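You operate a simulated robot arm through the tools that you are given. There is no shell and no other tool. Be economical: measure what you need, move in short steps, check, and stop when the job is done.

You run a simulated robot arm. Do the job below in one go: nothing can be reset, and whatever is moved stays where it is left.

TASK
Put the dough ball in the green tub, close it and set the Reject tag on its lid.
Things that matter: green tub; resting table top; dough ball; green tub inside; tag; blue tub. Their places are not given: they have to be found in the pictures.

Only the result counts: the job must be done as asked and must still hold three seconds after the hand-in. Knocking over, shifting, dropping, spilling or breaking anything else fails it. A push-on lid holds only when it is set on centred and level and pressed home; a screw cap is set on level and turned clockwise until tight.

THE ROBOT
A 7-joint arm with a two-finger parallel gripper, fixed in place. Base frame: the origin is at the foot of the arm, x ahead of it, y to its left, z up; the work surface is at about z = 85. Units: cm, rad, N and s.
With the tool pointing down near the work surface it reaches from about 24 to 68 cm from the base axis. Its first joint turns from -1.152 to 1.152 rad. Payload 2.4 kg.
The tool frame sits at the grasp point between the pads (the TCP): z along the fingers, y along the line on which they close. The tips reach 3 cm beyond it. The gripper opens to 9.4 cm. The fingers are 2.8 cm wide and 1 cm thick; the gripper's body (5 by 9.6 cm) begins 5.5 cm behind the TCP.
Orientation is that of the tool frame in the base frame, as [roll, pitch, yaw] about the fixed x, y, z axes, in that order (R = Rz(yaw) Ry(pitch) Rx(roll)). With the fingers straight down and closing along the base's y, the tool's x points along the base's -x, its y along +y and its z along -z.

THE INTERFACE
- The arm moves only by the tool servo_tool. Its argument "moves" is a list of rows, each a list of 2 entries, a list of its own where there are three numbers: the shift along the tool's x, y, z in cm, then the turn, a rotation vector about the tool's x, y, z in rad. In form: [[[x, y, z], [rx, ry, rz]], ...]. A call has 1 to 12 rows; each row shifts and turns the commanded pose from where the row before left it, along the tool's axes as they then stand. "grip" is the closure, from 0 (fully open) to 1 (shut), set as the call begins (left out, the last holds). Each row takes 0.2 s and may step no farther than 5 cm and 0.15 rad from the row before; otherwise, or with a gripper value out of range, the whole call is refused. Where a pose cannot be reached the arm comes as near as it can. A force on the tool above 40 N (or 10 N above the force at the start of the call, whichever is more), or a blocked arm, ends the call early, and 0.2 s more pass. The fingers move at their own pace (about 15.3 cm/s each) and stop on an object; they squeeze with about 34 N. The grip force told is the motor's: it shows also when the fingers shut on nothing. Time passes only in rows, and 0.2 s behind the last, so rows that do not move let the fingers close. The reply holds the time, the measured pose of the TCP, the force on the tool along the base axes, the opening and the grip force, in the units named above and with some noise, and new pictures: "views" is both (left out), scene, wrist or none.
- Cameras (640 x 400 px; columns grow to the right, rows downward): "scene" is fixed at [2.22, 46.13, 144.18]; the picture's right is [-0.89, -0.46, 0.00], its down [-0.27, 0.52, -0.81] and it looks along [0.37, -0.72, -0.59] (base axes); focal length 312 px, centre (320, 200). "wrist" rides on the gripper at [7.6, 1.4, -10.2] in the tool frame; the picture's right is [-0.18, 0.98, 0.00], its down [-0.75, -0.14, -0.64] and it looks along [-0.63, -0.12, 0.77] (tool axes); focal length 243 px, centre (320, 200).
- measure_at(camera, pixels): there is no depth. For up to 12 entries [column, row, z] of the newest picture of that camera ("zoom" is the newest enlarged one), the place [x, y] in the base frame at which the ray of that pixel passes the height z, good to about 0.3 cm. The clock stands still meanwhile.
- enlarge(camera, box): a new picture of the part [left, top, right, bottom] of that camera's present view, enlarged. The clock stands still meanwhile.
- job_done(): hands the job in; it is judged then, once.

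Keep the steps short. Do not move on a guess: measure, check each grasp and each placing, and mend mistakes. In all there are 80 turns and 170 pictures (those below and enlarged ones count). Leave the gripper open and the arm clear of the work at the hand-in unless told otherwise, and finish with a single line.

The tools are called as name(argument=value, ...) on one line, values as JSON. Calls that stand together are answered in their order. servo_tool: Moves the arm, as the interface text tells. Its arguments: {"type":"object","properties":{"moves":{"type":"array","items":{"type":"array"}},"grip":{"type":"number"},"views":{"type":"string","enum":["both","scene","wrist","none"]}},"required":["moves"]} The other tools are called the same way: measure_at (camera, pixels) gives the place at which the rays of pixels pass given heights; enlarge (camera, box) takes an enlarged picture of a part of a camera's view; job_done () hands the job in.

At the start:

```text
time_s: 0.0
position: [37.24, -28.4, 114.24]
ee_rot: [-3.141, -0.001, 3.141]
wrist_force: [-1.0, 0.3, 0.0]
finger_gap: 9.43
grasp_force: 0.0
```

scene: 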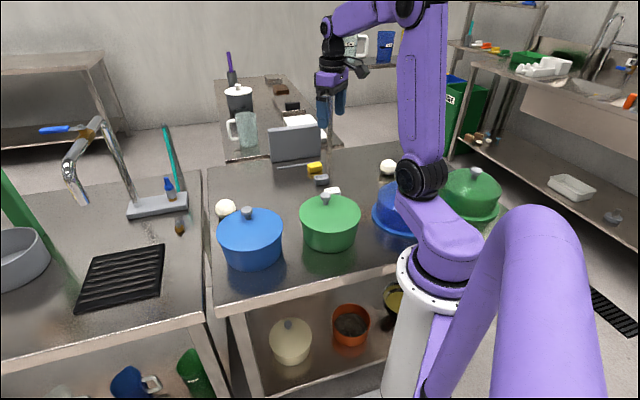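
wrist: 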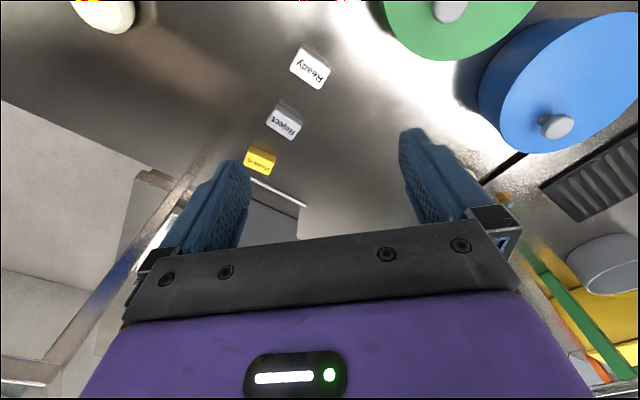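

I see two green pots, two blue pots, two white balls and three tags. I'll enlarge the views to tell them apart.

enlarge(camera="scene", box=[200, 140, 360, 280])

enlarge(camera="scene", box=[350, 140, 510, 240])

enlarge(camera="wrist", box=[60, 0, 340, 175])

measure_at(camera="scene", pixels=[[225, 207, 87], [388, 167, 87], [330, 250, 85], [328, 199, 97], [255, 268, 85], [248, 213, 97], [321, 180, 86], [332, 192, 86], [314, 167, 86], [475, 173, 97], [395, 230, 85]])

measure_at(camera="wrist", pixels=[[309, 68, 86], [284, 121, 86], [260, 159, 86], [104, 10, 87], [450, 8, 97], [556, 126, 97]])

```text
2.86 times, centred on (280, 210) of scene
```

zoom: 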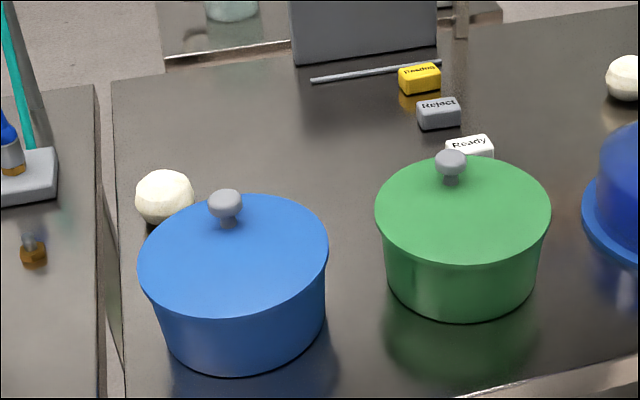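

```text
4.00 times, centred on (430, 190) of scene
```

zoom: 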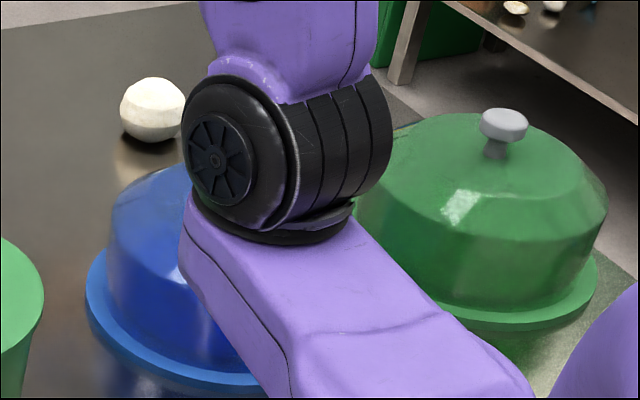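

```text
2.29 times, centred on (200, 88) of wrist
```

zoom: 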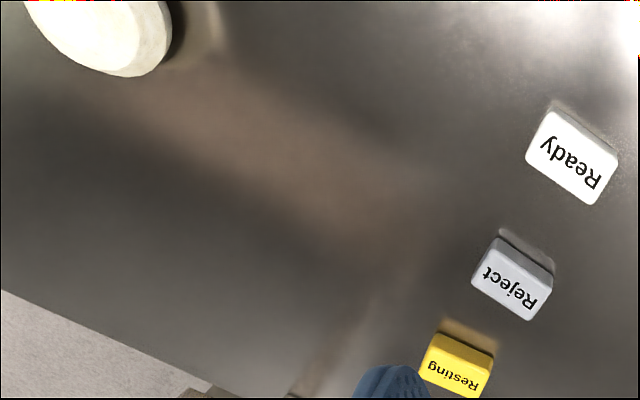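

```text
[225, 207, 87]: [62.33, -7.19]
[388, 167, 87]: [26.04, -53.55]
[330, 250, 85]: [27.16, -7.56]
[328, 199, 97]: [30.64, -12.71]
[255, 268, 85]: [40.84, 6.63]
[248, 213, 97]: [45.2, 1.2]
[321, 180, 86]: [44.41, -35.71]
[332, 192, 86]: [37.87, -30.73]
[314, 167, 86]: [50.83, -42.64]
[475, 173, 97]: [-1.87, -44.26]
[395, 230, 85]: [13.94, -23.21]
```

```text
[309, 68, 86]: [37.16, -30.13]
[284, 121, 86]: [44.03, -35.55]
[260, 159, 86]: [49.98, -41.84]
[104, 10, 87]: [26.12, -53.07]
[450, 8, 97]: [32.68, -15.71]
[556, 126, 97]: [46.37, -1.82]
```

Two white balls are candidates for the dough. I'll enlarge each one closely.

enlarge(camera="scene", box=[205, 190, 245, 225])

enlarge(camera="scene", box=[370, 150, 410, 185])

enlarge(camera="scene", box=[210, 50, 410, 190])

enlarge(camera="scene", box=[230, 270, 450, 400])

```text
11.43 times, centred on (225, 208) of scene
```

zoom: 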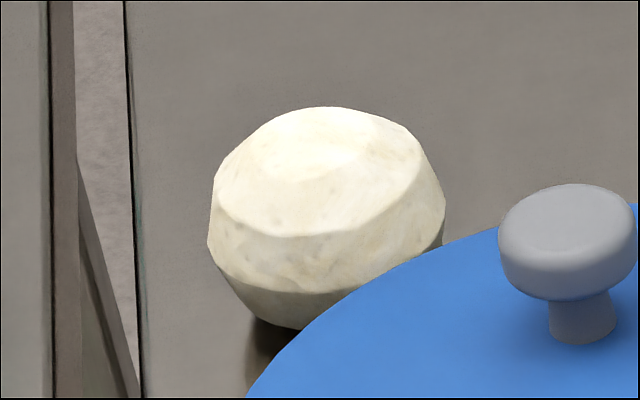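

```text
11.43 times, centred on (390, 168) of scene
```

zoom: 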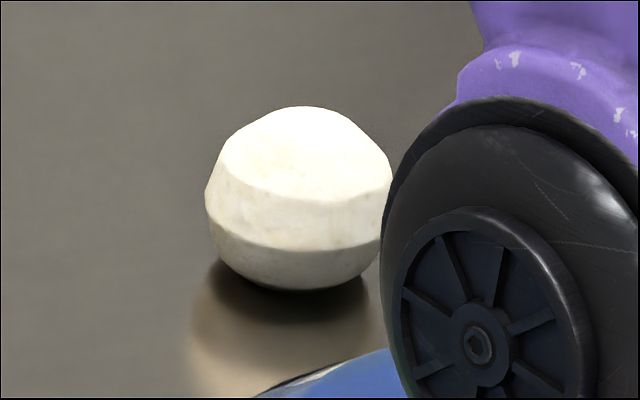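

```text
2.86 times, centred on (310, 120) of scene
```

zoom: 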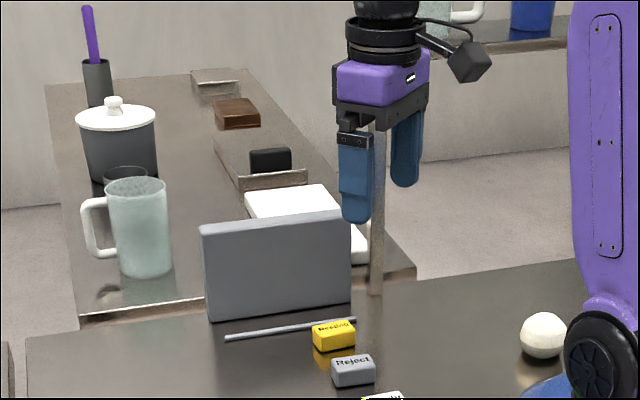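

```text
2.91 times, centred on (340, 335) of scene
```

zoom: 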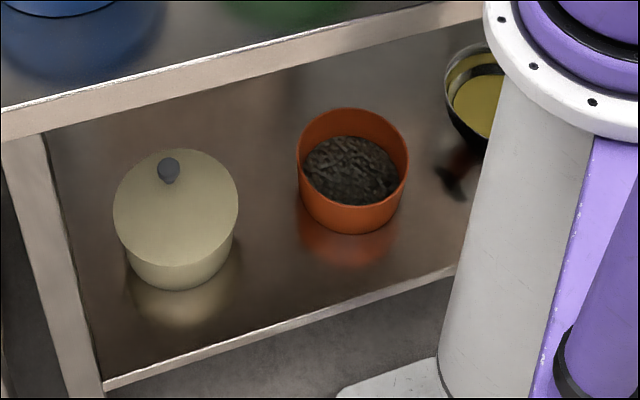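

The balls differ slightly: the left one is larger and creamier. A grey board also hides part of the table. I'll move the arm high over the left side to look with the wrist camera.

servo_tool(moves=[[[0, 4.5, -2], [0, 0, 0]], [[0, 4.5, -2], [0, 0, 0]], [[0, 4.5, -2], [0, 0, 0]], [[0, 4.5, 0], [0, 0, 0]], [[-2, 4, 0], [0, 0, 0]], [[0, 0, 0], [0, 0, 0]]], grip=0)

```text
time_s: 1.4
position: [39.43, -6.55, 120.46]
ee_rot: [-3.141, 0.0, 3.14]
wrist_force: [-0.3, -0.1, 0.2]
finger_gap: 9.4
grasp_force: 0.0
```

scene: 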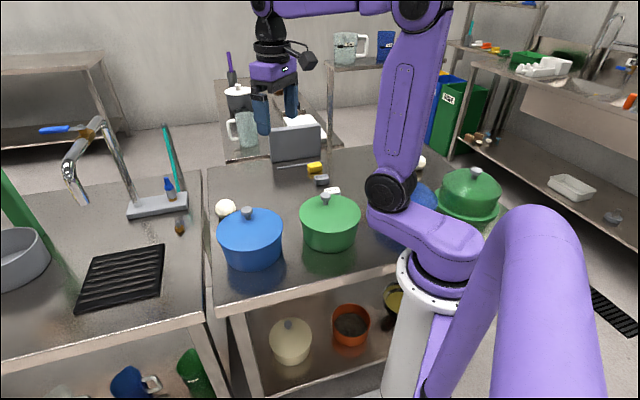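
wrist: 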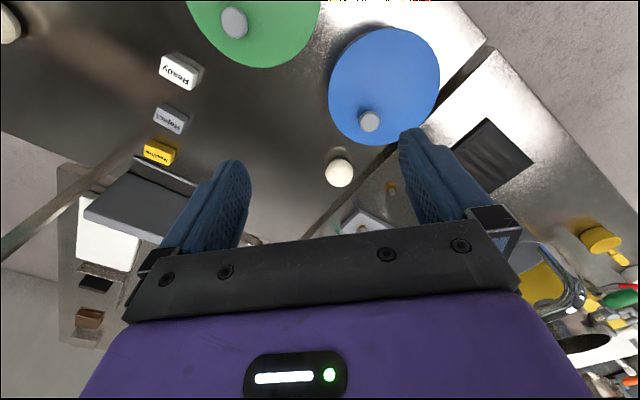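

I'll enlarge the board, the tags and the left ball in the wrist view.

enlarge(camera="wrist", box=[60, 40, 260, 240])

enlarge(camera="wrist", box=[180, 0, 450, 200])

measure_at(camera="wrist", pixels=[[339, 172, 88], [370, 121, 97], [235, 23, 97], [135, 158, 85], [195, 188, 85], [8, 25, 88], [330, 100, 95], [438, 80, 95]])

```text
2.00 times, centred on (160, 140) of wrist
```

zoom: 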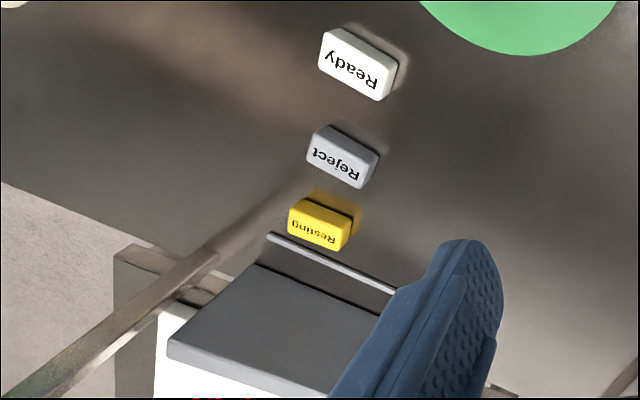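

```text
2.00 times, centred on (315, 100) of wrist
```

zoom: 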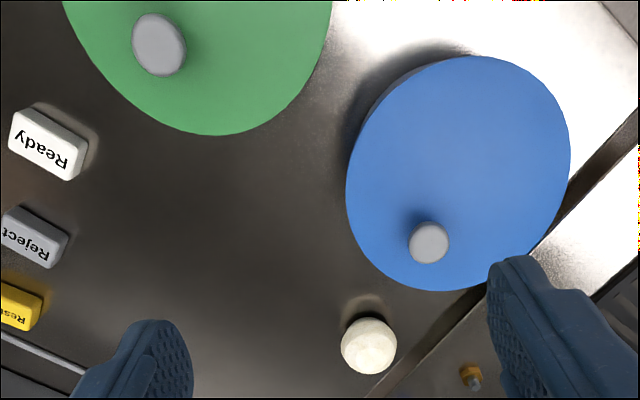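

```text
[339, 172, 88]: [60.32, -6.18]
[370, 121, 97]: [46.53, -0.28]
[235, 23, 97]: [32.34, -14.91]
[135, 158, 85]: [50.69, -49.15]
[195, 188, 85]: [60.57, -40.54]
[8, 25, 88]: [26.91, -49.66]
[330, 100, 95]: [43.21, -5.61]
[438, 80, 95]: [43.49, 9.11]
```

Next I'll look at the right-hand ball near (26,-53) from above to compare it with the left one.

servo_tool(moves=[[[1.5, -4.2, 0], [0, 0, 0]], [[1.5, -4.2, 0], [0, 0, 0]], [[1.5, -4.2, 0], [0, 0, 0]], [[1.5, -4.2, 0], [0, 0, 0]], [[1.5, -4.2, 1], [0, 0, 0]], [[1.5, -4.2, 2], [0, 0, 0]], [[1.5, -4.2, 2], [0, 0, 0]], [[1.5, -4.2, 2], [0, 0, 0]], [[1.5, -4.2, 2], [0, 0, 0]], [[0, -4.2, 3], [0, 0, 0]], [[0, 0, 0], [0, 0, 0]]])

```text
refused: row 10 steps farther than a row can; nothing moved
```

Row 10 was too long, so I'll shorten it.

servo_tool(moves=[[[1.5, -4.2, 0], [0, 0, 0]], [[1.5, -4.2, 0], [0, 0, 0]], [[1.5, -4.2, 0], [0, 0, 0]], [[1.5, -4.2, 0], [0, 0, 0]], [[1.5, -4.2, 1], [0, 0, 0]], [[1.5, -4.2, 2], [0, 0, 0]], [[1.5, -4.2, 2], [0, 0, 0]], [[1.5, -4.2, 2], [0, 0, 0]], [[1.5, -4.2, 2], [0, 0, 0]], [[0, -2.2, 3], [0, 0, 0]], [[0, 0, 0], [0, 0, 0]]])

```text
time_s: 3.8
position: [25.63, -46.63, 108.32]
ee_rot: [3.141, 0.001, 3.141]
wrist_force: [0.5, -0.6, 0.4]
finger_gap: 9.39
grasp_force: 0.0
```

scene: 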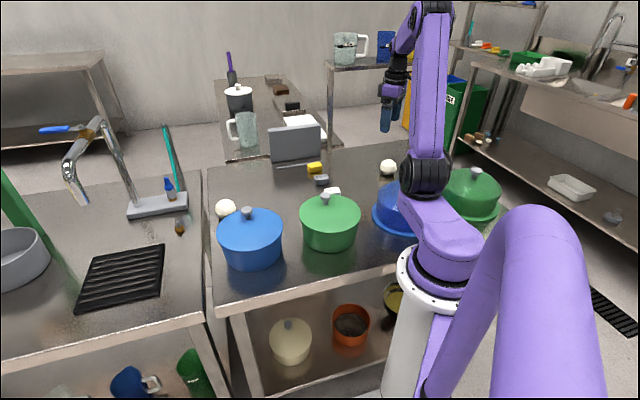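
wrist: 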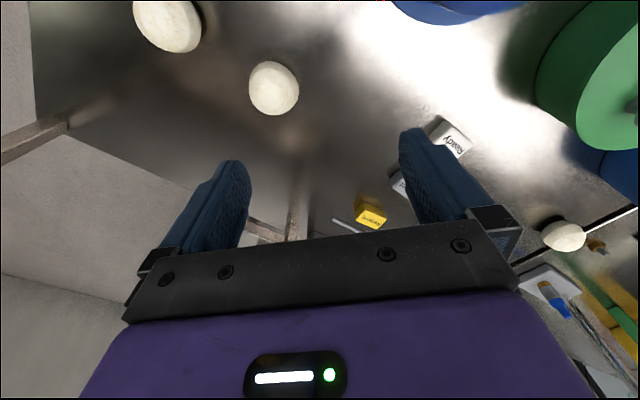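

There is a third ball that the arm had hidden. I'll enlarge and measure.

enlarge(camera="wrist", box=[110, 0, 330, 130])

enlarge(camera="wrist", box=[500, 190, 640, 280])

measure_at(camera="wrist", pixels=[[167, 25, 87.5], [274, 88, 87.5], [563, 237, 88], [252, 88, 87.5], [298, 88, 87.5], [430, 10, 85]])

```text
2.91 times, centred on (220, 65) of wrist
```

zoom: 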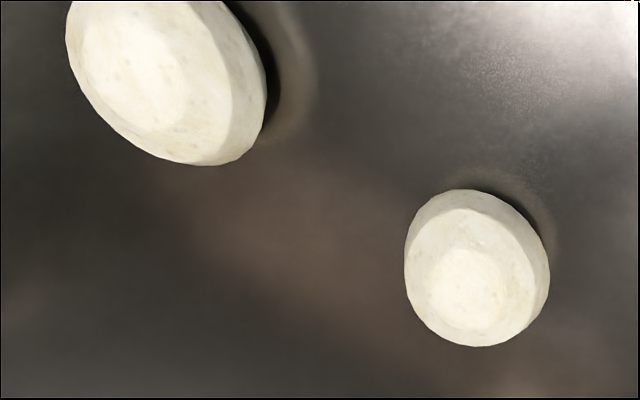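

```text
4.44 times, centred on (570, 235) of wrist
```

zoom: 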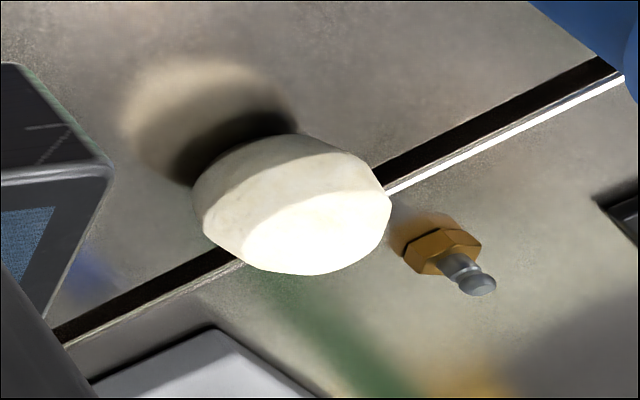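

```text
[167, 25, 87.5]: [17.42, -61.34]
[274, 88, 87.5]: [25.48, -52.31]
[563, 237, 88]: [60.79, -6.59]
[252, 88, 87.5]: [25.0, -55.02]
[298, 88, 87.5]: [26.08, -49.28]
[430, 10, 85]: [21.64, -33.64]
```

All three balls look alike. I'll check inside the green tub before choosing. I'm moving over its knob near (32,-15.5), staying high.

servo_tool(moves=[[[-0.8, 4.5, 0], [0, 0, 0]], [[-0.8, 4.5, 0], [0, 0, 0]], [[-0.8, 4.5, 0], [0, 0, 0]], [[-0.8, 4.5, 0], [0, 0, 0]], [[-0.8, 4.5, 0], [0, 0, 0]], [[-0.8, 4.5, 0], [0, 0, 0]], [[-0.8, 4, 0], [0, 0, 0]], [[0, 0, 0], [0, 0, 0]], [[0, 0, 0], [0, 0, 0]]])

```text
time_s: 5.8
position: [31.42, -15.32, 108.24]
ee_rot: [-3.141, 0.0, -3.141]
wrist_force: [-1.0, 0.6, 0.1]
finger_gap: 9.39
grasp_force: 0.0
```

scene: 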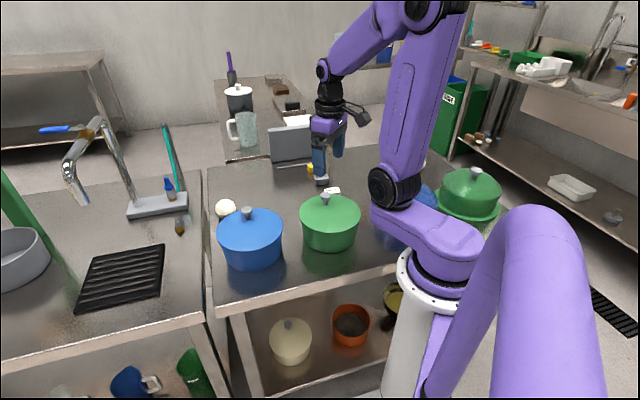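
wrist: 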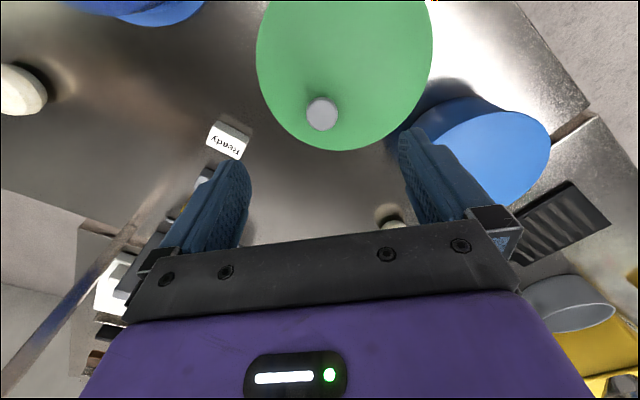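

I'll triangulate the knob and lid from both views.

enlarge(camera="scene", box=[290, 180, 370, 260])

measure_at(camera="wrist", pixels=[[322, 110, 92], [322, 110, 95], [322, 110, 97], [257, 50, 93], [432, 50, 93], [345, 150, 93], [308, 110, 95], [338, 110, 95]])

measure_at(camera="scene", pixels=[[325.5, 197.5, 92], [325.5, 197.5, 95], [325.5, 197.5, 97], [300, 216, 93], [360, 216, 93]])

```text
5.00 times, centred on (330, 220) of scene
```

zoom: 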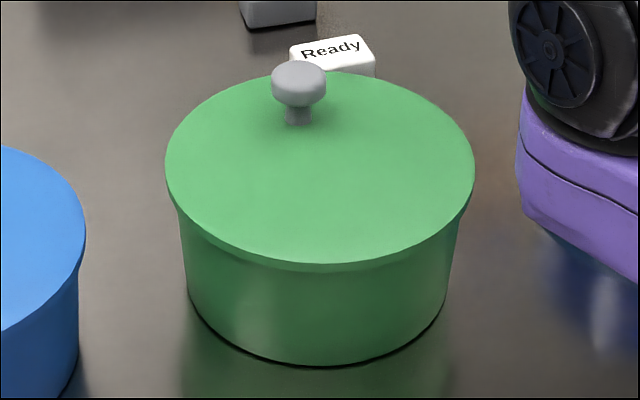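

```text
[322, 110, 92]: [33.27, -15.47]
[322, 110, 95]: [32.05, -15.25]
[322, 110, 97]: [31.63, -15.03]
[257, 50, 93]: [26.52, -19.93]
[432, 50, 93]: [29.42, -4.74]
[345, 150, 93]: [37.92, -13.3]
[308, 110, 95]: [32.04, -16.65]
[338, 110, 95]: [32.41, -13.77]
```

```text
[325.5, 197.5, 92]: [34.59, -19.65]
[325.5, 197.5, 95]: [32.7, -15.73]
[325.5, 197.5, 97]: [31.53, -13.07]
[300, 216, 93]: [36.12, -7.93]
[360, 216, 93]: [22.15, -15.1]
```

The knob sits near (32.2,-15.2,95.4). The lid's centre is near (29,-12), so the knob is off-centre. I'll close the fingers along the knob-to-centre line so the lid can't tilt in the grip. First I turn the tool 45° over the knob and come down a little.

servo_tool(moves=[[[-0.78, 0.1, 0], [0, 0, -0.131]], [[0, 0, 0], [0, 0, -0.131]], [[0, 0, 0], [0, 0, -0.131]], [[0, 0, 1], [0, 0, -0.131]], [[0, 0, 2], [0, 0, -0.131]], [[0, 0, 2], [0, 0, -0.131]], [[0, 0, 2], [0, 0, 0]], [[0, 0, 0], [0, 0, 0]]])

```text
time_s: 7.6
position: [32.17, -15.4, 101.32]
ee_rot: [-3.141, 0.001, -2.353]
wrist_force: [-0.5, 0.1, 0.8]
finger_gap: 9.41
grasp_force: 0.0
```

scene: 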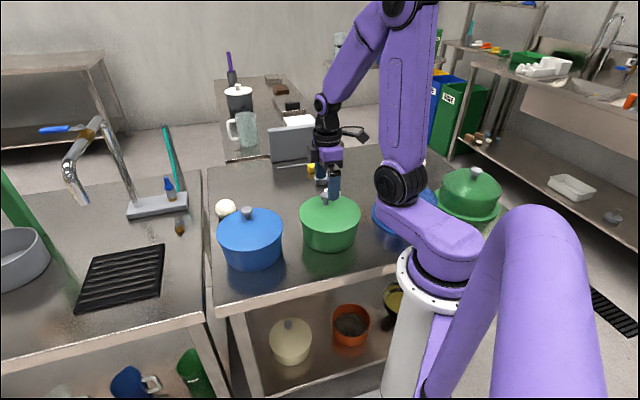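
wrist: 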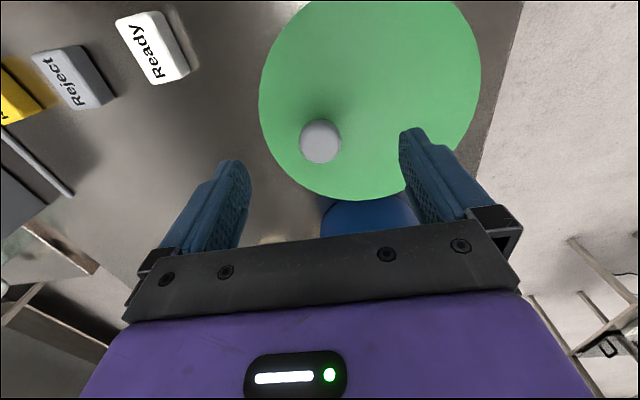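

measure_at(camera="wrist", pixels=[[320, 138, 95.5], [320, 138, 96], [259, 88, 92.7], [481, 70, 92.7], [345, 200, 92.7], [300, 180, 92.7], [400, 188, 92.7], [460, 20, 92.7], [285, 25, 92.7]])

```text
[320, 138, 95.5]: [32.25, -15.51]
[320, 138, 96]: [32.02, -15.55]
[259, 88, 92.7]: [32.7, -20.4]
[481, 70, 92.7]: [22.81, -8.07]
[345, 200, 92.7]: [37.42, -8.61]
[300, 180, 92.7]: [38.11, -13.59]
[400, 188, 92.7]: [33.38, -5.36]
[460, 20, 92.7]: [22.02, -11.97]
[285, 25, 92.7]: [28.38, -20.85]
```

The knob at (32.2,-15.5) is right under the TCP. I'll go down to z≈96.2 and close.

servo_tool(moves=[[[0, 0, 2], [0, 0, 0]], [[0, 0, 2], [0, 0, 0]], [[0, 0, 1.1], [0, 0, 0]], [[0, 0, 0], [0, 0, 0]]], views="none")

servo_tool(moves=[[[0, 0, 0], [0, 0, 0]], [[0, 0, 0], [0, 0, 0]], [[0, 0, 0], [0, 0, 0]]], grip=1)

```text
time_s: 8.5
position: [31.97, -15.33, 96.18]
ee_rot: [-3.14, 0.0, -2.353]
wrist_force: [-3.8, 0.7, 14.9]
finger_gap: 9.39
grasp_force: 0.1
stopped in row 4: the force on the tool passed its limit (the readings are from after the stop); the commanded pose is now the measured one
```

```text
time_s: 9.3
position: [32.23, -15.25, 96.37]
ee_rot: [-3.136, 0.003, -2.354]
wrist_force: [6.4, -3.2, 22.5]
finger_gap: 2.86
grasp_force: 34.0
```

scene: 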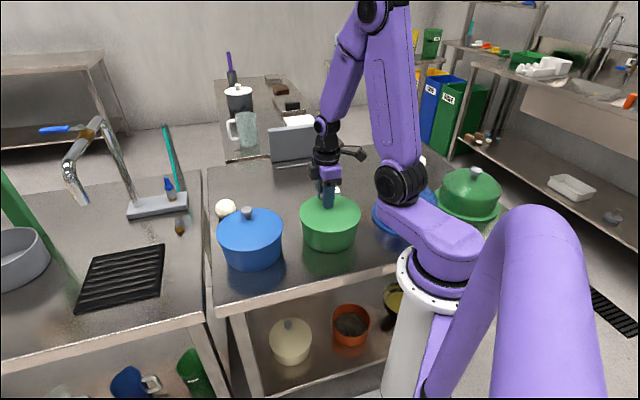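
wrist: 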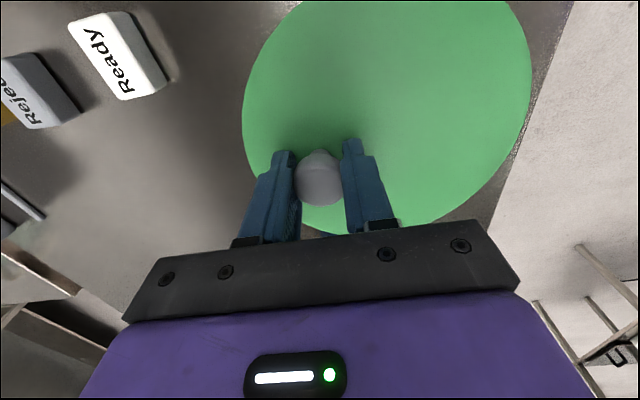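

The knob is held (gap 2.86). I'll lift in small steps.

servo_tool(moves=[[[0, 0, -0.4], [0, 0, 0]], [[0, 0, -0.6], [0, 0, 0]], [[0, 0, -1], [0, 0, 0]], [[0, 0, 0], [0, 0, 0]]])

```text
time_s: 10.3
position: [31.87, -15.4, 98.29]
ee_rot: [3.141, -0.001, -2.354]
wrist_force: [-0.8, 0.5, -1.1]
finger_gap: 2.84
grasp_force: 34.0
```

scene: 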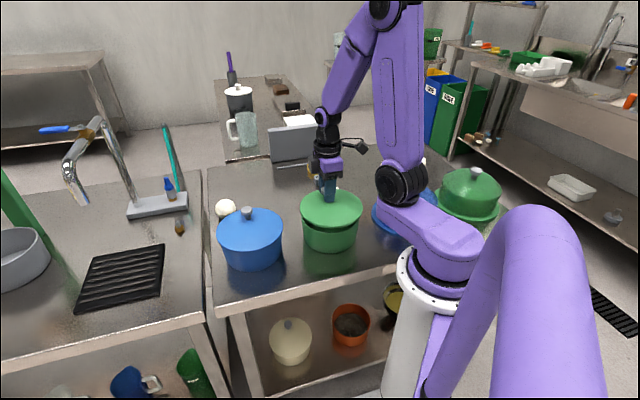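
wrist: 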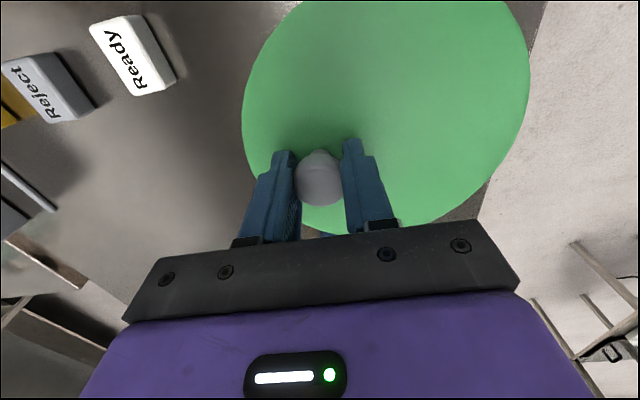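

The lid came off level. I'll raise it and take a view inside the tub, then carry it to a clear patch centred near (52,-22).

servo_tool(moves=[[[0, 0, -2], [0, 0, 0]], [[0, 0, -3], [0, 0, 0]], [[-1.5, -3.7, 0], [0, 0, 0]], [[-1.5, -3.7, 0], [0, 0, 0]], [[-1.5, -3.7, 0], [0, 0, 0]], [[-1.5, -3.7, 0], [0, 0, 0]], [[-1.5, -3.7, 0], [0, 0, 0]], [[-1.5, -3.7, 0], [0, 0, 0]], [[0, 0, 0], [0, 0, 0]], [[0, 0, 0], [0, 0, 0]]])

enlarge(camera="scene", box=[200, 140, 380, 270])

```text
time_s: 12.5
position: [54.38, -24.61, 103.27]
ee_rot: [-3.14, 0.0, -2.354]
wrist_force: [-0.1, -0.3, -0.7]
finger_gap: 2.85
grasp_force: 33.8
```

scene: 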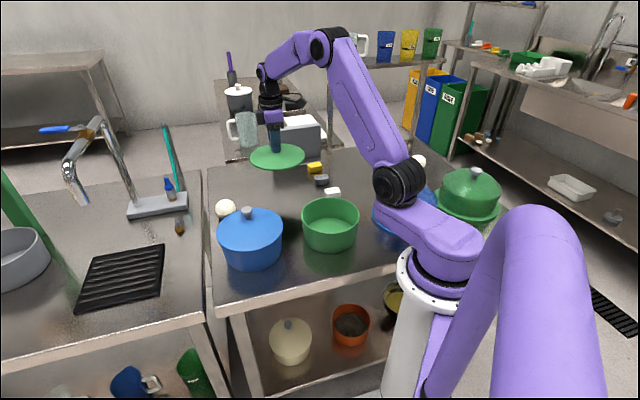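
wrist: 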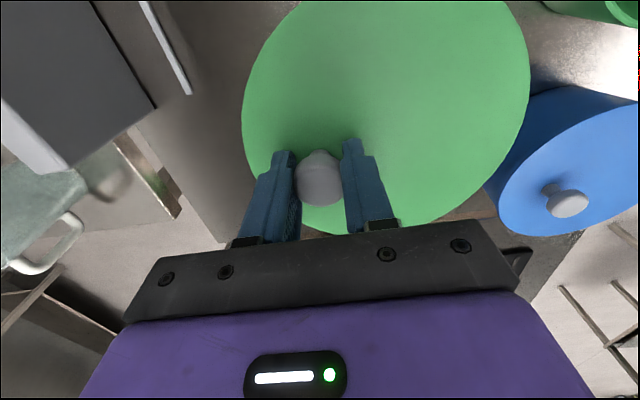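

```text
3.08 times, centred on (290, 205) of scene
```

zoom: 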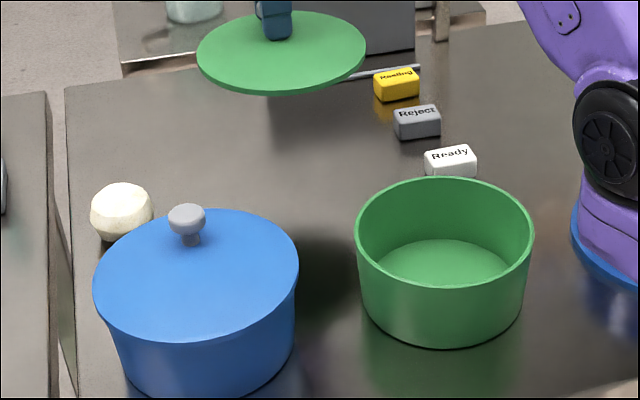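

The green tub is empty. I'll lower the lid to the table, slowly at the end.

servo_tool(moves=[[[0, 0, 4], [0, 0, 0]], [[0, 0, 4], [0, 0, 0]], [[0, 0, 3], [0, 0, 0]], [[0, 0, 1.5], [0, 0, 0]], [[0, 0, 0], [0, 0, 0]]], views="both")

```text
time_s: 13.7
position: [54.45, -24.53, 90.59]
ee_rot: [-3.141, 0.001, -2.355]
wrist_force: [-0.2, 0.3, 0.0]
finger_gap: 2.86
grasp_force: 33.4
```

scene: 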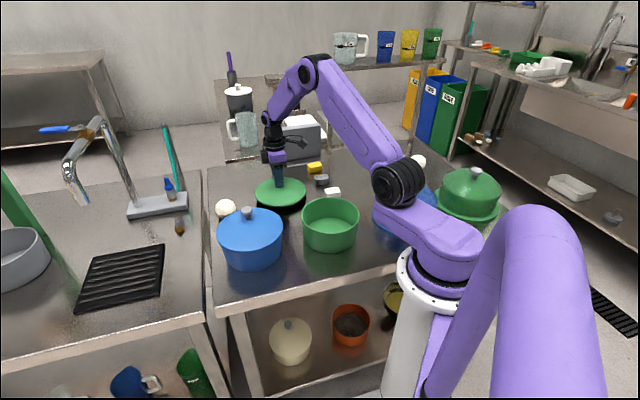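
wrist: 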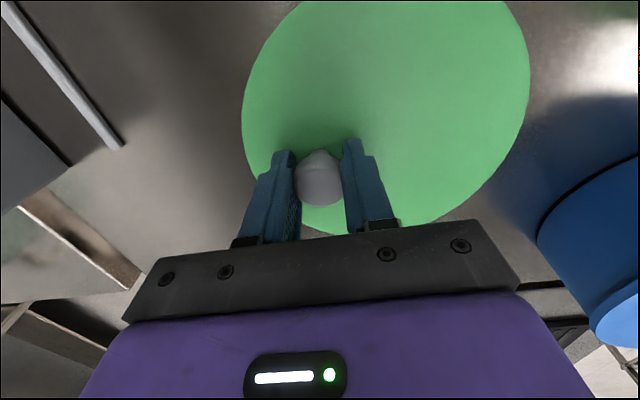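

No contact yet, so I'll step down gently until force shows.

servo_tool(moves=[[[0, 0, 0.4], [0, 0, 0]], [[0, 0, 0.3], [0, 0, 0]], [[0, 0, 0.3], [0, 0, 0]], [[0, 0, 0.2], [0, 0, 0]], [[0, 0, 0.2], [0, 0, 0]], [[0, 0, 0.2], [0, 0, 0]], [[0, 0, 0], [0, 0, 0]]], views="none")

```text
time_s: 15.2
position: [54.27, -24.58, 89.49]
ee_rot: [-3.138, 0.002, -2.353]
wrist_force: [0.8, -0.2, 8.1]
finger_gap: 2.83
grasp_force: 33.9
stopped in row 7: the force on the tool passed its limit (the readings are from after the stop); the commanded pose is now the measured one
```

Contact at z≈89.5, so the lid is resting on the table. I'll open and rise.

servo_tool(moves=[[[0, 0, 0], [0, 0, 0]], [[0, 0, 0], [0, 0, 0]], [[0, 0, 0], [0, 0, 0]], [[0, 0, -2], [0, 0, 0]], [[0, 0, -4], [0, 0, 0]], [[0, 0, -4], [0, 0, 0]], [[0, 0, -4], [0, 0, 0]], [[0, 0, -4], [0, 0, 0]], [[0, 0, 0], [0, 0, 0]]], grip=0)

```text
time_s: 17.2
position: [54.23, -24.96, 107.73]
ee_rot: [-3.138, 0.001, -2.353]
wrist_force: [0.0, -1.4, 0.1]
finger_gap: 9.39
grasp_force: 0.1
```

scene: 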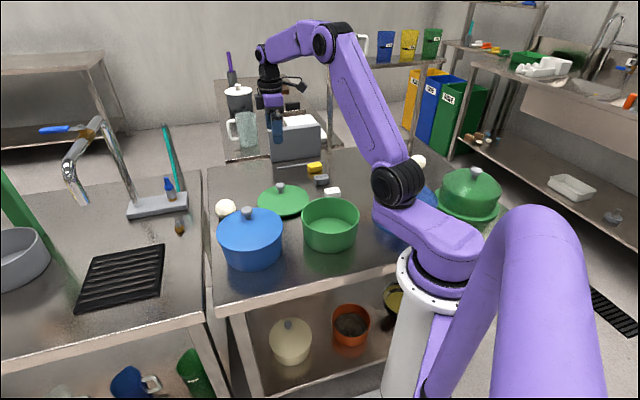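
wrist: 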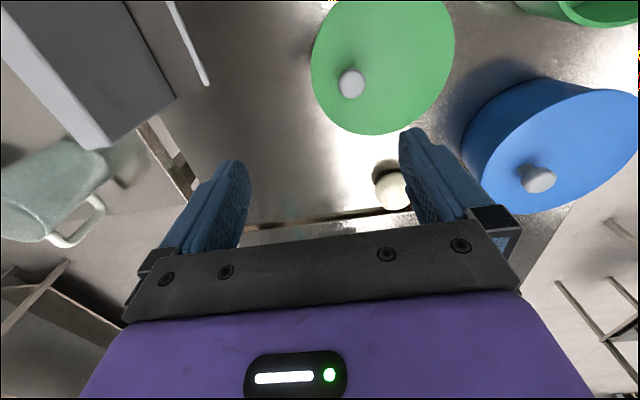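

The tub is open and the lid lies flat. The left ball, near (60.8,-6.6), is well within reach and next to the work tubs, so I'll take that one. I'm turning the tool back and moving above it.

servo_tool(moves=[[[0, 0, 0], [0, 0, 0.131]], [[0, 0, 0], [0, 0, 0.131]], [[0, 0, 0], [0, 0, 0.131]], [[0, 0, 0], [0, 0, 0.131]], [[0, 0, 0], [0, 0, 0.131]], [[0, 0, 0], [0, 0, 0.131]], [[-1.0, 3.7, 0], [0, 0, 0]], [[-1.0, 3.7, 0], [0, 0, 0]], [[-1.0, 3.7, 0], [0, 0, 0]], [[-1.0, 3.7, 0], [0, 0, 0]], [[-1.0, 3.7, 0], [0, 0, 0]], [[0, 0, 2], [0, 0, 0]]])

```text
time_s: 19.8
position: [59.12, -5.83, 105.32]
ee_rot: [-3.139, 0.005, -3.141]
wrist_force: [0.8, -0.4, -0.2]
finger_gap: 9.38
grasp_force: 0.0
```

scene: 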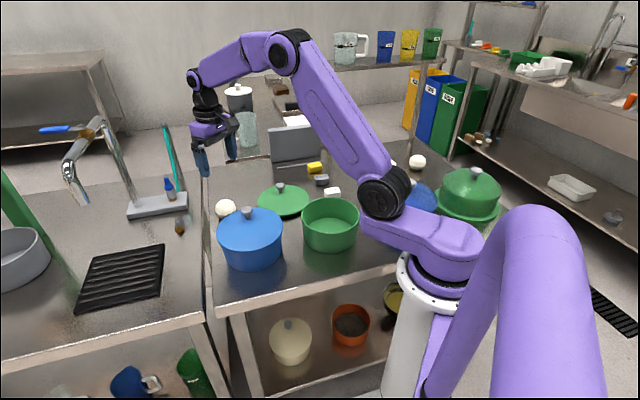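
wrist: 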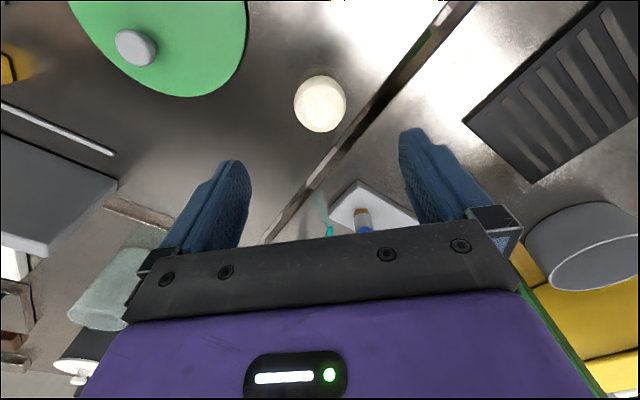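

I'll measure the ball here, and compare the two right-hand balls in the scene view now that both are visible.

measure_at(camera="wrist", pixels=[[320, 104, 88], [294, 104, 88], [347, 104, 88], [320, 76, 88], [320, 132, 88]])

enlarge(camera="scene", box=[375, 145, 435, 183])

measure_at(camera="scene", pixels=[[226, 208, 88]])

enlarge(camera="wrist", box=[260, 60, 380, 150])

```text
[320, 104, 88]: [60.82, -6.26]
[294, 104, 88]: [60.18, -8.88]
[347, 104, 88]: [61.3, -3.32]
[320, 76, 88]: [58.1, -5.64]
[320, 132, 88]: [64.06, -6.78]
```

```text
10.53 times, centred on (405, 164) of scene
```

zoom: 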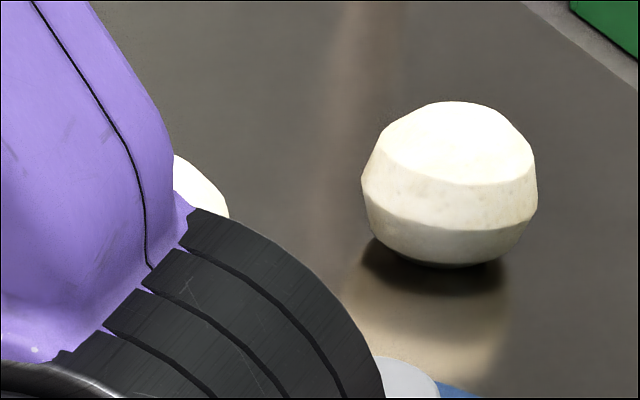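

```text
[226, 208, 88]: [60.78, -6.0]
```

```text
4.44 times, centred on (320, 105) of wrist
```

zoom: 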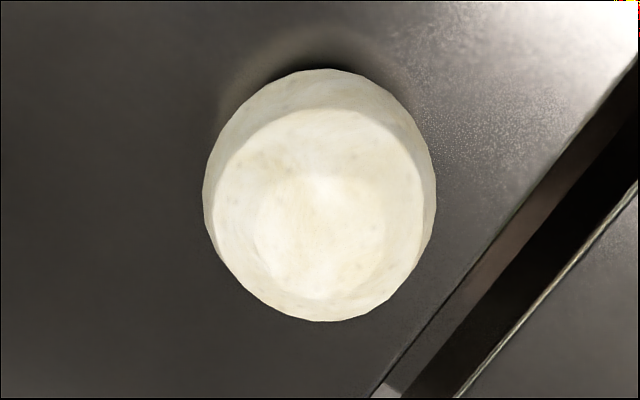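

The ball centre is at (60.8,-6.2) and about 6 cm wide. I'll centre over it and descend with the fingers open.

servo_tool(moves=[[[-1.7, -0.35, 2], [0, 0, 0]], [[0, 0, 4], [0, 0, 0]], [[0, 0, 3], [0, 0, 0]], [[0, 0, 0], [0, 0, 0]]])

```text
time_s: 20.8
position: [60.78, -6.38, 96.24]
ee_rot: [-3.14, 0.004, -3.14]
wrist_force: [-0.6, 1.2, -0.5]
finger_gap: 9.39
grasp_force: 0.0
```

scene: 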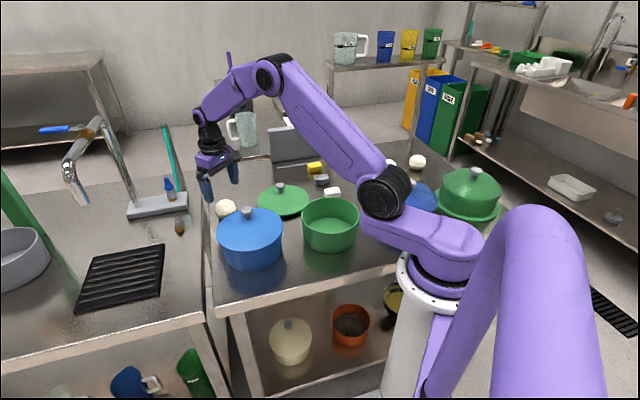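
wrist: 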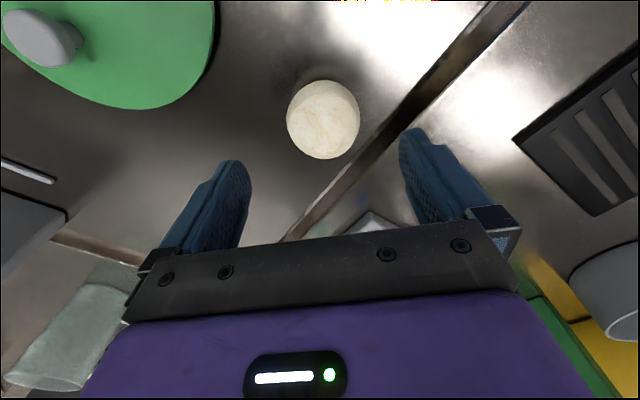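

Centred. I'll go down to z≈88.6.

servo_tool(moves=[[[0, 0, 3], [0, 0, 0]], [[0, 0, 3], [0, 0, 0]], [[0, 0, 1.5], [0, 0, 0]], [[0, 0, 0], [0, 0, 0]]], views="both")

```text
time_s: 21.8
position: [60.88, -6.24, 88.83]
ee_rot: [-3.14, 0.005, -3.138]
wrist_force: [0.3, -0.2, -1.3]
finger_gap: 9.42
grasp_force: 0.1
```

scene: 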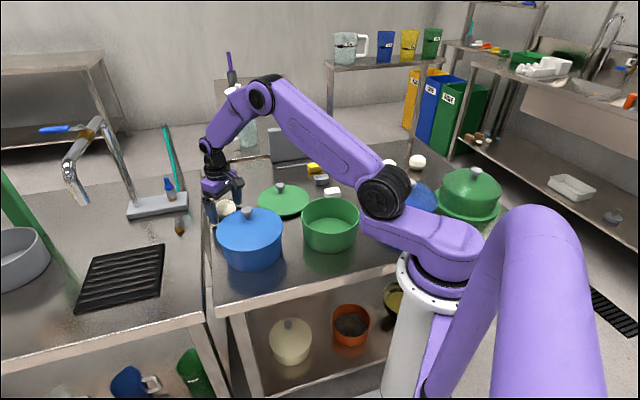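
wrist: 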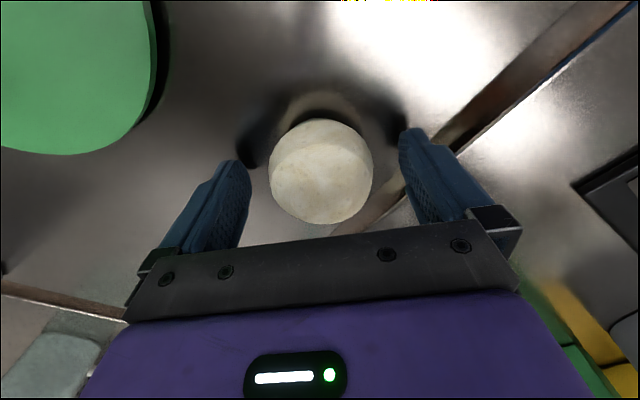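

The ball is between the pads. I'll lower 0.5 cm and close gently.

servo_tool(moves=[[[0.1, 0, 0.5], [0, 0, 0]], [[0, 0, 0], [0, 0, 0]]], views="none")

servo_tool(moves=[[[0, 0, 0], [0, 0, 0]], [[0, 0, 0], [0, 0, 0]], [[0, 0, 0], [0, 0, 0]]], grip=0.45)

```text
time_s: 22.4
position: [60.82, -6.27, 88.4]
ee_rot: [-3.139, 0.005, -3.14]
wrist_force: [0.7, -0.2, 0.0]
finger_gap: 9.43
grasp_force: 0.0
```

```text
time_s: 23.2
position: [60.8, -6.31, 88.28]
ee_rot: [-3.138, 0.002, -3.141]
wrist_force: [0.7, -0.6, 1.9]
finger_gap: 5.61
grasp_force: 33.6
```

scene: 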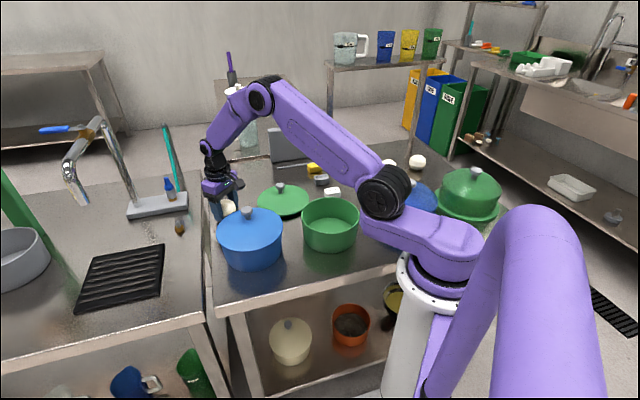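
wrist: 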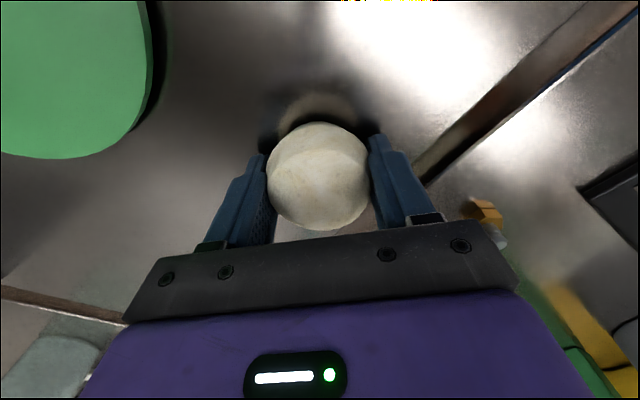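

The ball is gripped at gap 5.6. I'll lift it to z≈104 and carry it over the tub's centre, about (30,-12.7).

servo_tool(moves=[[[0, 0, -4], [0, 0, 0]], [[0, 0, -4], [0, 0, 0]], [[0, 0, -4], [0, 0, 0]], [[0, 0, -3.7], [0, 0, 0]], [[3.85, -0.8, 0], [0, 0, 0]], [[3.85, -0.8, 0], [0, 0, 0]], [[3.85, -0.8, 0], [0, 0, 0]], [[3.85, -0.8, 0], [0, 0, 0]], [[3.85, -0.8, 0], [0, 0, 0]], [[3.85, -0.8, 0], [0, 0, 0]], [[3.85, -0.8, 0], [0, 0, 0]], [[3.85, -0.8, 0], [0, 0, 0]]])

```text
time_s: 25.8
position: [30.06, -12.77, 103.65]
ee_rot: [-3.139, 0.006, -3.14]
wrist_force: [-1.5, -0.4, -1.2]
finger_gap: 5.63
grasp_force: 34.5
```

scene: 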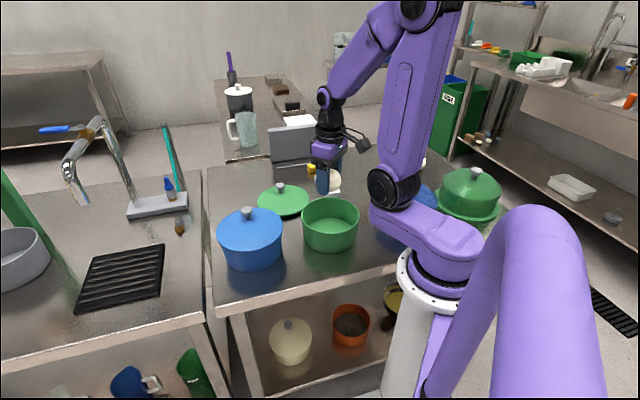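
wrist: 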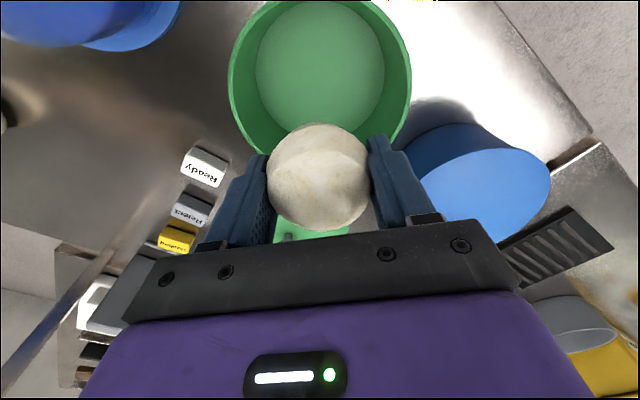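

Ball held. I'll measure the open rim for its true centre and height.

enlarge(camera="scene", box=[290, 180, 370, 260])

measure_at(camera="wrist", pixels=[[229, 75, 92.5], [411, 75, 92.5], [260, 140, 92.5], [395, 122, 92.5], [265, 5, 92.5], [370, 2, 92.5], [320, 70, 85.5]])

measure_at(camera="scene", pixels=[[302, 215, 92.5], [359, 215, 92.5], [330, 234.5, 92.5], [330, 197.5, 92.5]])

```text
5.00 times, centred on (330, 220) of scene
```

zoom: 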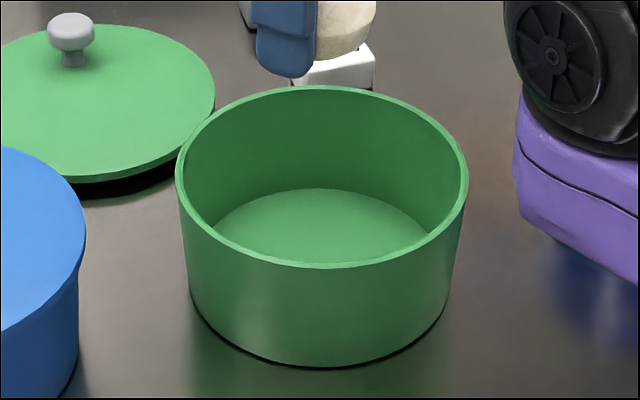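

```text
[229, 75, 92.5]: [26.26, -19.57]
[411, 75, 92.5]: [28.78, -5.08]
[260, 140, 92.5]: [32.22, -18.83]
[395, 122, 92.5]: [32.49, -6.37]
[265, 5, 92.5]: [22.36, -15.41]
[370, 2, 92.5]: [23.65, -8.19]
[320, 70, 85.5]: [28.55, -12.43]
```

```text
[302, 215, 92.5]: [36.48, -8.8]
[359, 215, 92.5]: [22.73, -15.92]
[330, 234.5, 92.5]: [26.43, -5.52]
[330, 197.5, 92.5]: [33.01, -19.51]
```

Tub centre is about (29.4,-12.5) and the rim z≈92.5. I'll lower the ball inside and feel for the floor.

servo_tool(moves=[[[0.6, 0.25, 2], [0, 0, 0]], [[0, 0, 4], [0, 0, 0]], [[0, 0, 4], [0, 0, 0]], [[0, 0, 3], [0, 0, 0]], [[0, 0, 0.6], [0, 0, 0]], [[0, 0, 0.3], [0, 0, 0]], [[0, 0, 0], [0, 0, 0]]])

```text
time_s: 27.4
position: [29.59, -12.42, 90.17]
ee_rot: [-3.139, 0.005, -3.141]
wrist_force: [0.1, 0.2, -0.8]
finger_gap: 5.62
grasp_force: 34.0
```

scene: 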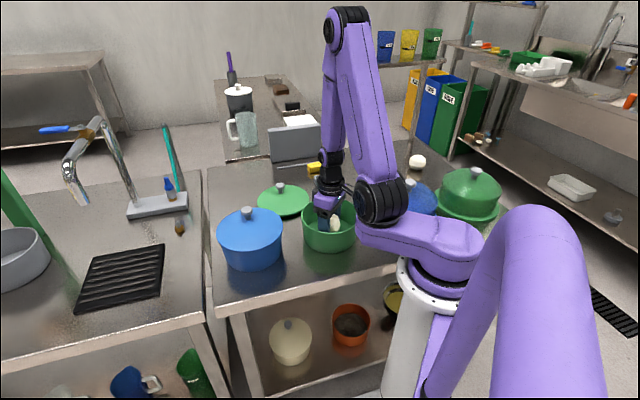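
wrist: 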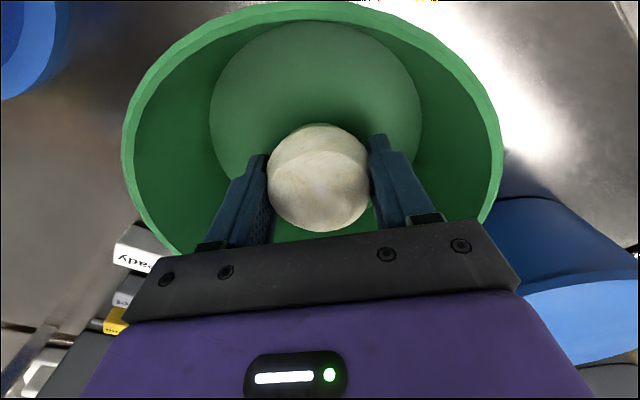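

No contact yet, so I'll step down finely.

servo_tool(moves=[[[0, 0, 0.3], [0, 0, 0]], [[0, 0, 0.3], [0, 0, 0]], [[0, 0, 0.2], [0, 0, 0]], [[0, 0, 0.2], [0, 0, 0]], [[0, 0, 0], [0, 0, 0]]], views="none")

```text
time_s: 28.6
position: [29.48, -12.73, 88.98]
ee_rot: [-3.139, 0.005, -3.14]
wrist_force: [0.5, -0.2, -1.3]
finger_gap: 5.63
grasp_force: 33.7
```

servo_tool(moves=[[[0, 0, 0.2], [0, 0, 0]], [[0, 0, 0.15], [0, 0, 0]], [[0, 0, 0], [0, 0, 0]]], views="none")

```text
time_s: 29.4
position: [29.46, -12.6, 88.66]
ee_rot: [-3.137, 0.004, -3.139]
wrist_force: [1.2, 6.3, 29.3]
finger_gap: 5.63
grasp_force: 34.5
```

It's on the floor with 29 N upward. I'll open partly and rise out.

servo_tool(moves=[[[0, 0, -0.2], [0, 0, 0]], [[0, 0, 0], [0, 0, 0]], [[0, 0, 0], [0, 0, 0]], [[0, 0, -3], [0, 0, 0]], [[0, 0, -4], [0, 0, 0]], [[0, 0, -4], [0, 0, 0]], [[0, 0, -4], [0, 0, 0]], [[0, 0, -4], [0, 0, 0]], [[0, 0, 0], [0, 0, 0]]], grip=0.12)

enlarge(camera="scene", box=[240, 170, 380, 260])

```text
time_s: 31.4
position: [29.22, -12.31, 108.09]
ee_rot: [-3.14, 0.004, -3.139]
wrist_force: [0.2, 0.1, 0.6]
finger_gap: 8.28
grasp_force: 0.1
```

scene: 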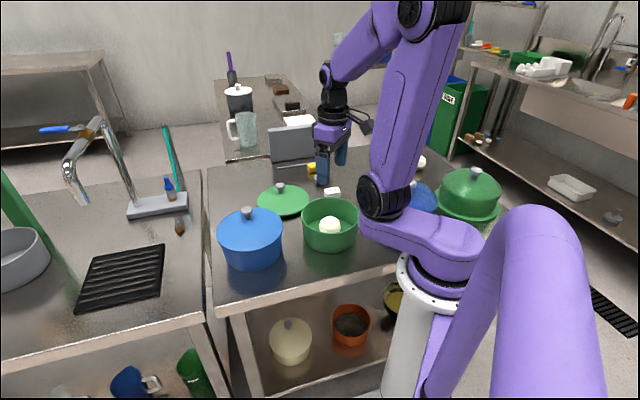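
wrist: 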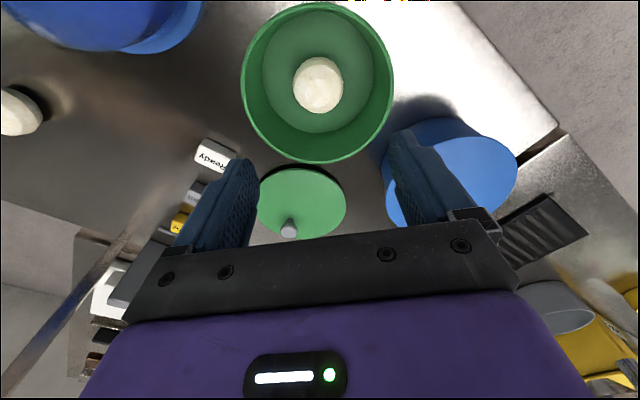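

```text
4.44 times, centred on (310, 215) of scene
```

zoom: 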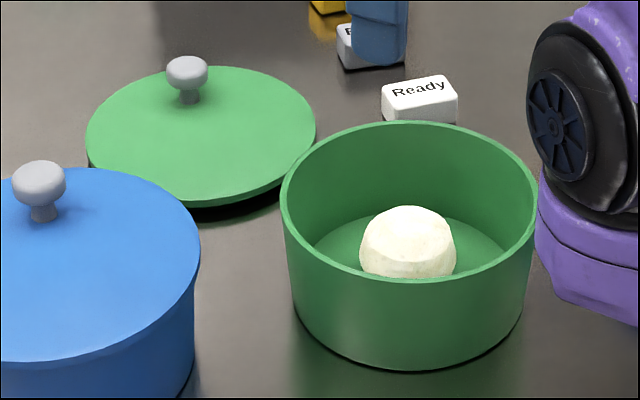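

The ball is in the tub. I'll measure the rim once more, then go back over the lid's knob, turned 45°.

measure_at(camera="wrist", pixels=[[241, 82, 92.5], [393, 82, 92.5], [318, 3, 92.5], [320, 163, 92.5], [262, 30, 92.5], [375, 30, 92.5], [262, 138, 92.5], [378, 138, 92.5]])

servo_tool(moves=[[[-4.17, -2.08, 0], [0, 0, -0.131]], [[-4.17, -2.08, 0], [0, 0, 0]], [[0, 0, 0], [0, 0, 0]]], grip=0, views="none")

```text
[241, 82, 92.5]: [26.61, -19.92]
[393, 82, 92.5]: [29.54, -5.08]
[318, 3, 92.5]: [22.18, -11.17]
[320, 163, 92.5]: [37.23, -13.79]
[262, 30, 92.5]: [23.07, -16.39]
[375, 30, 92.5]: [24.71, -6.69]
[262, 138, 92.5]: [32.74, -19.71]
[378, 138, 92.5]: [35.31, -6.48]
```

```text
time_s: 32.2
position: [38.09, -15.56, 107.79]
ee_rot: [-3.14, 0.005, -3.009]
wrist_force: [-0.9, -0.3, 0.4]
finger_gap: 9.39
grasp_force: 0.0
```

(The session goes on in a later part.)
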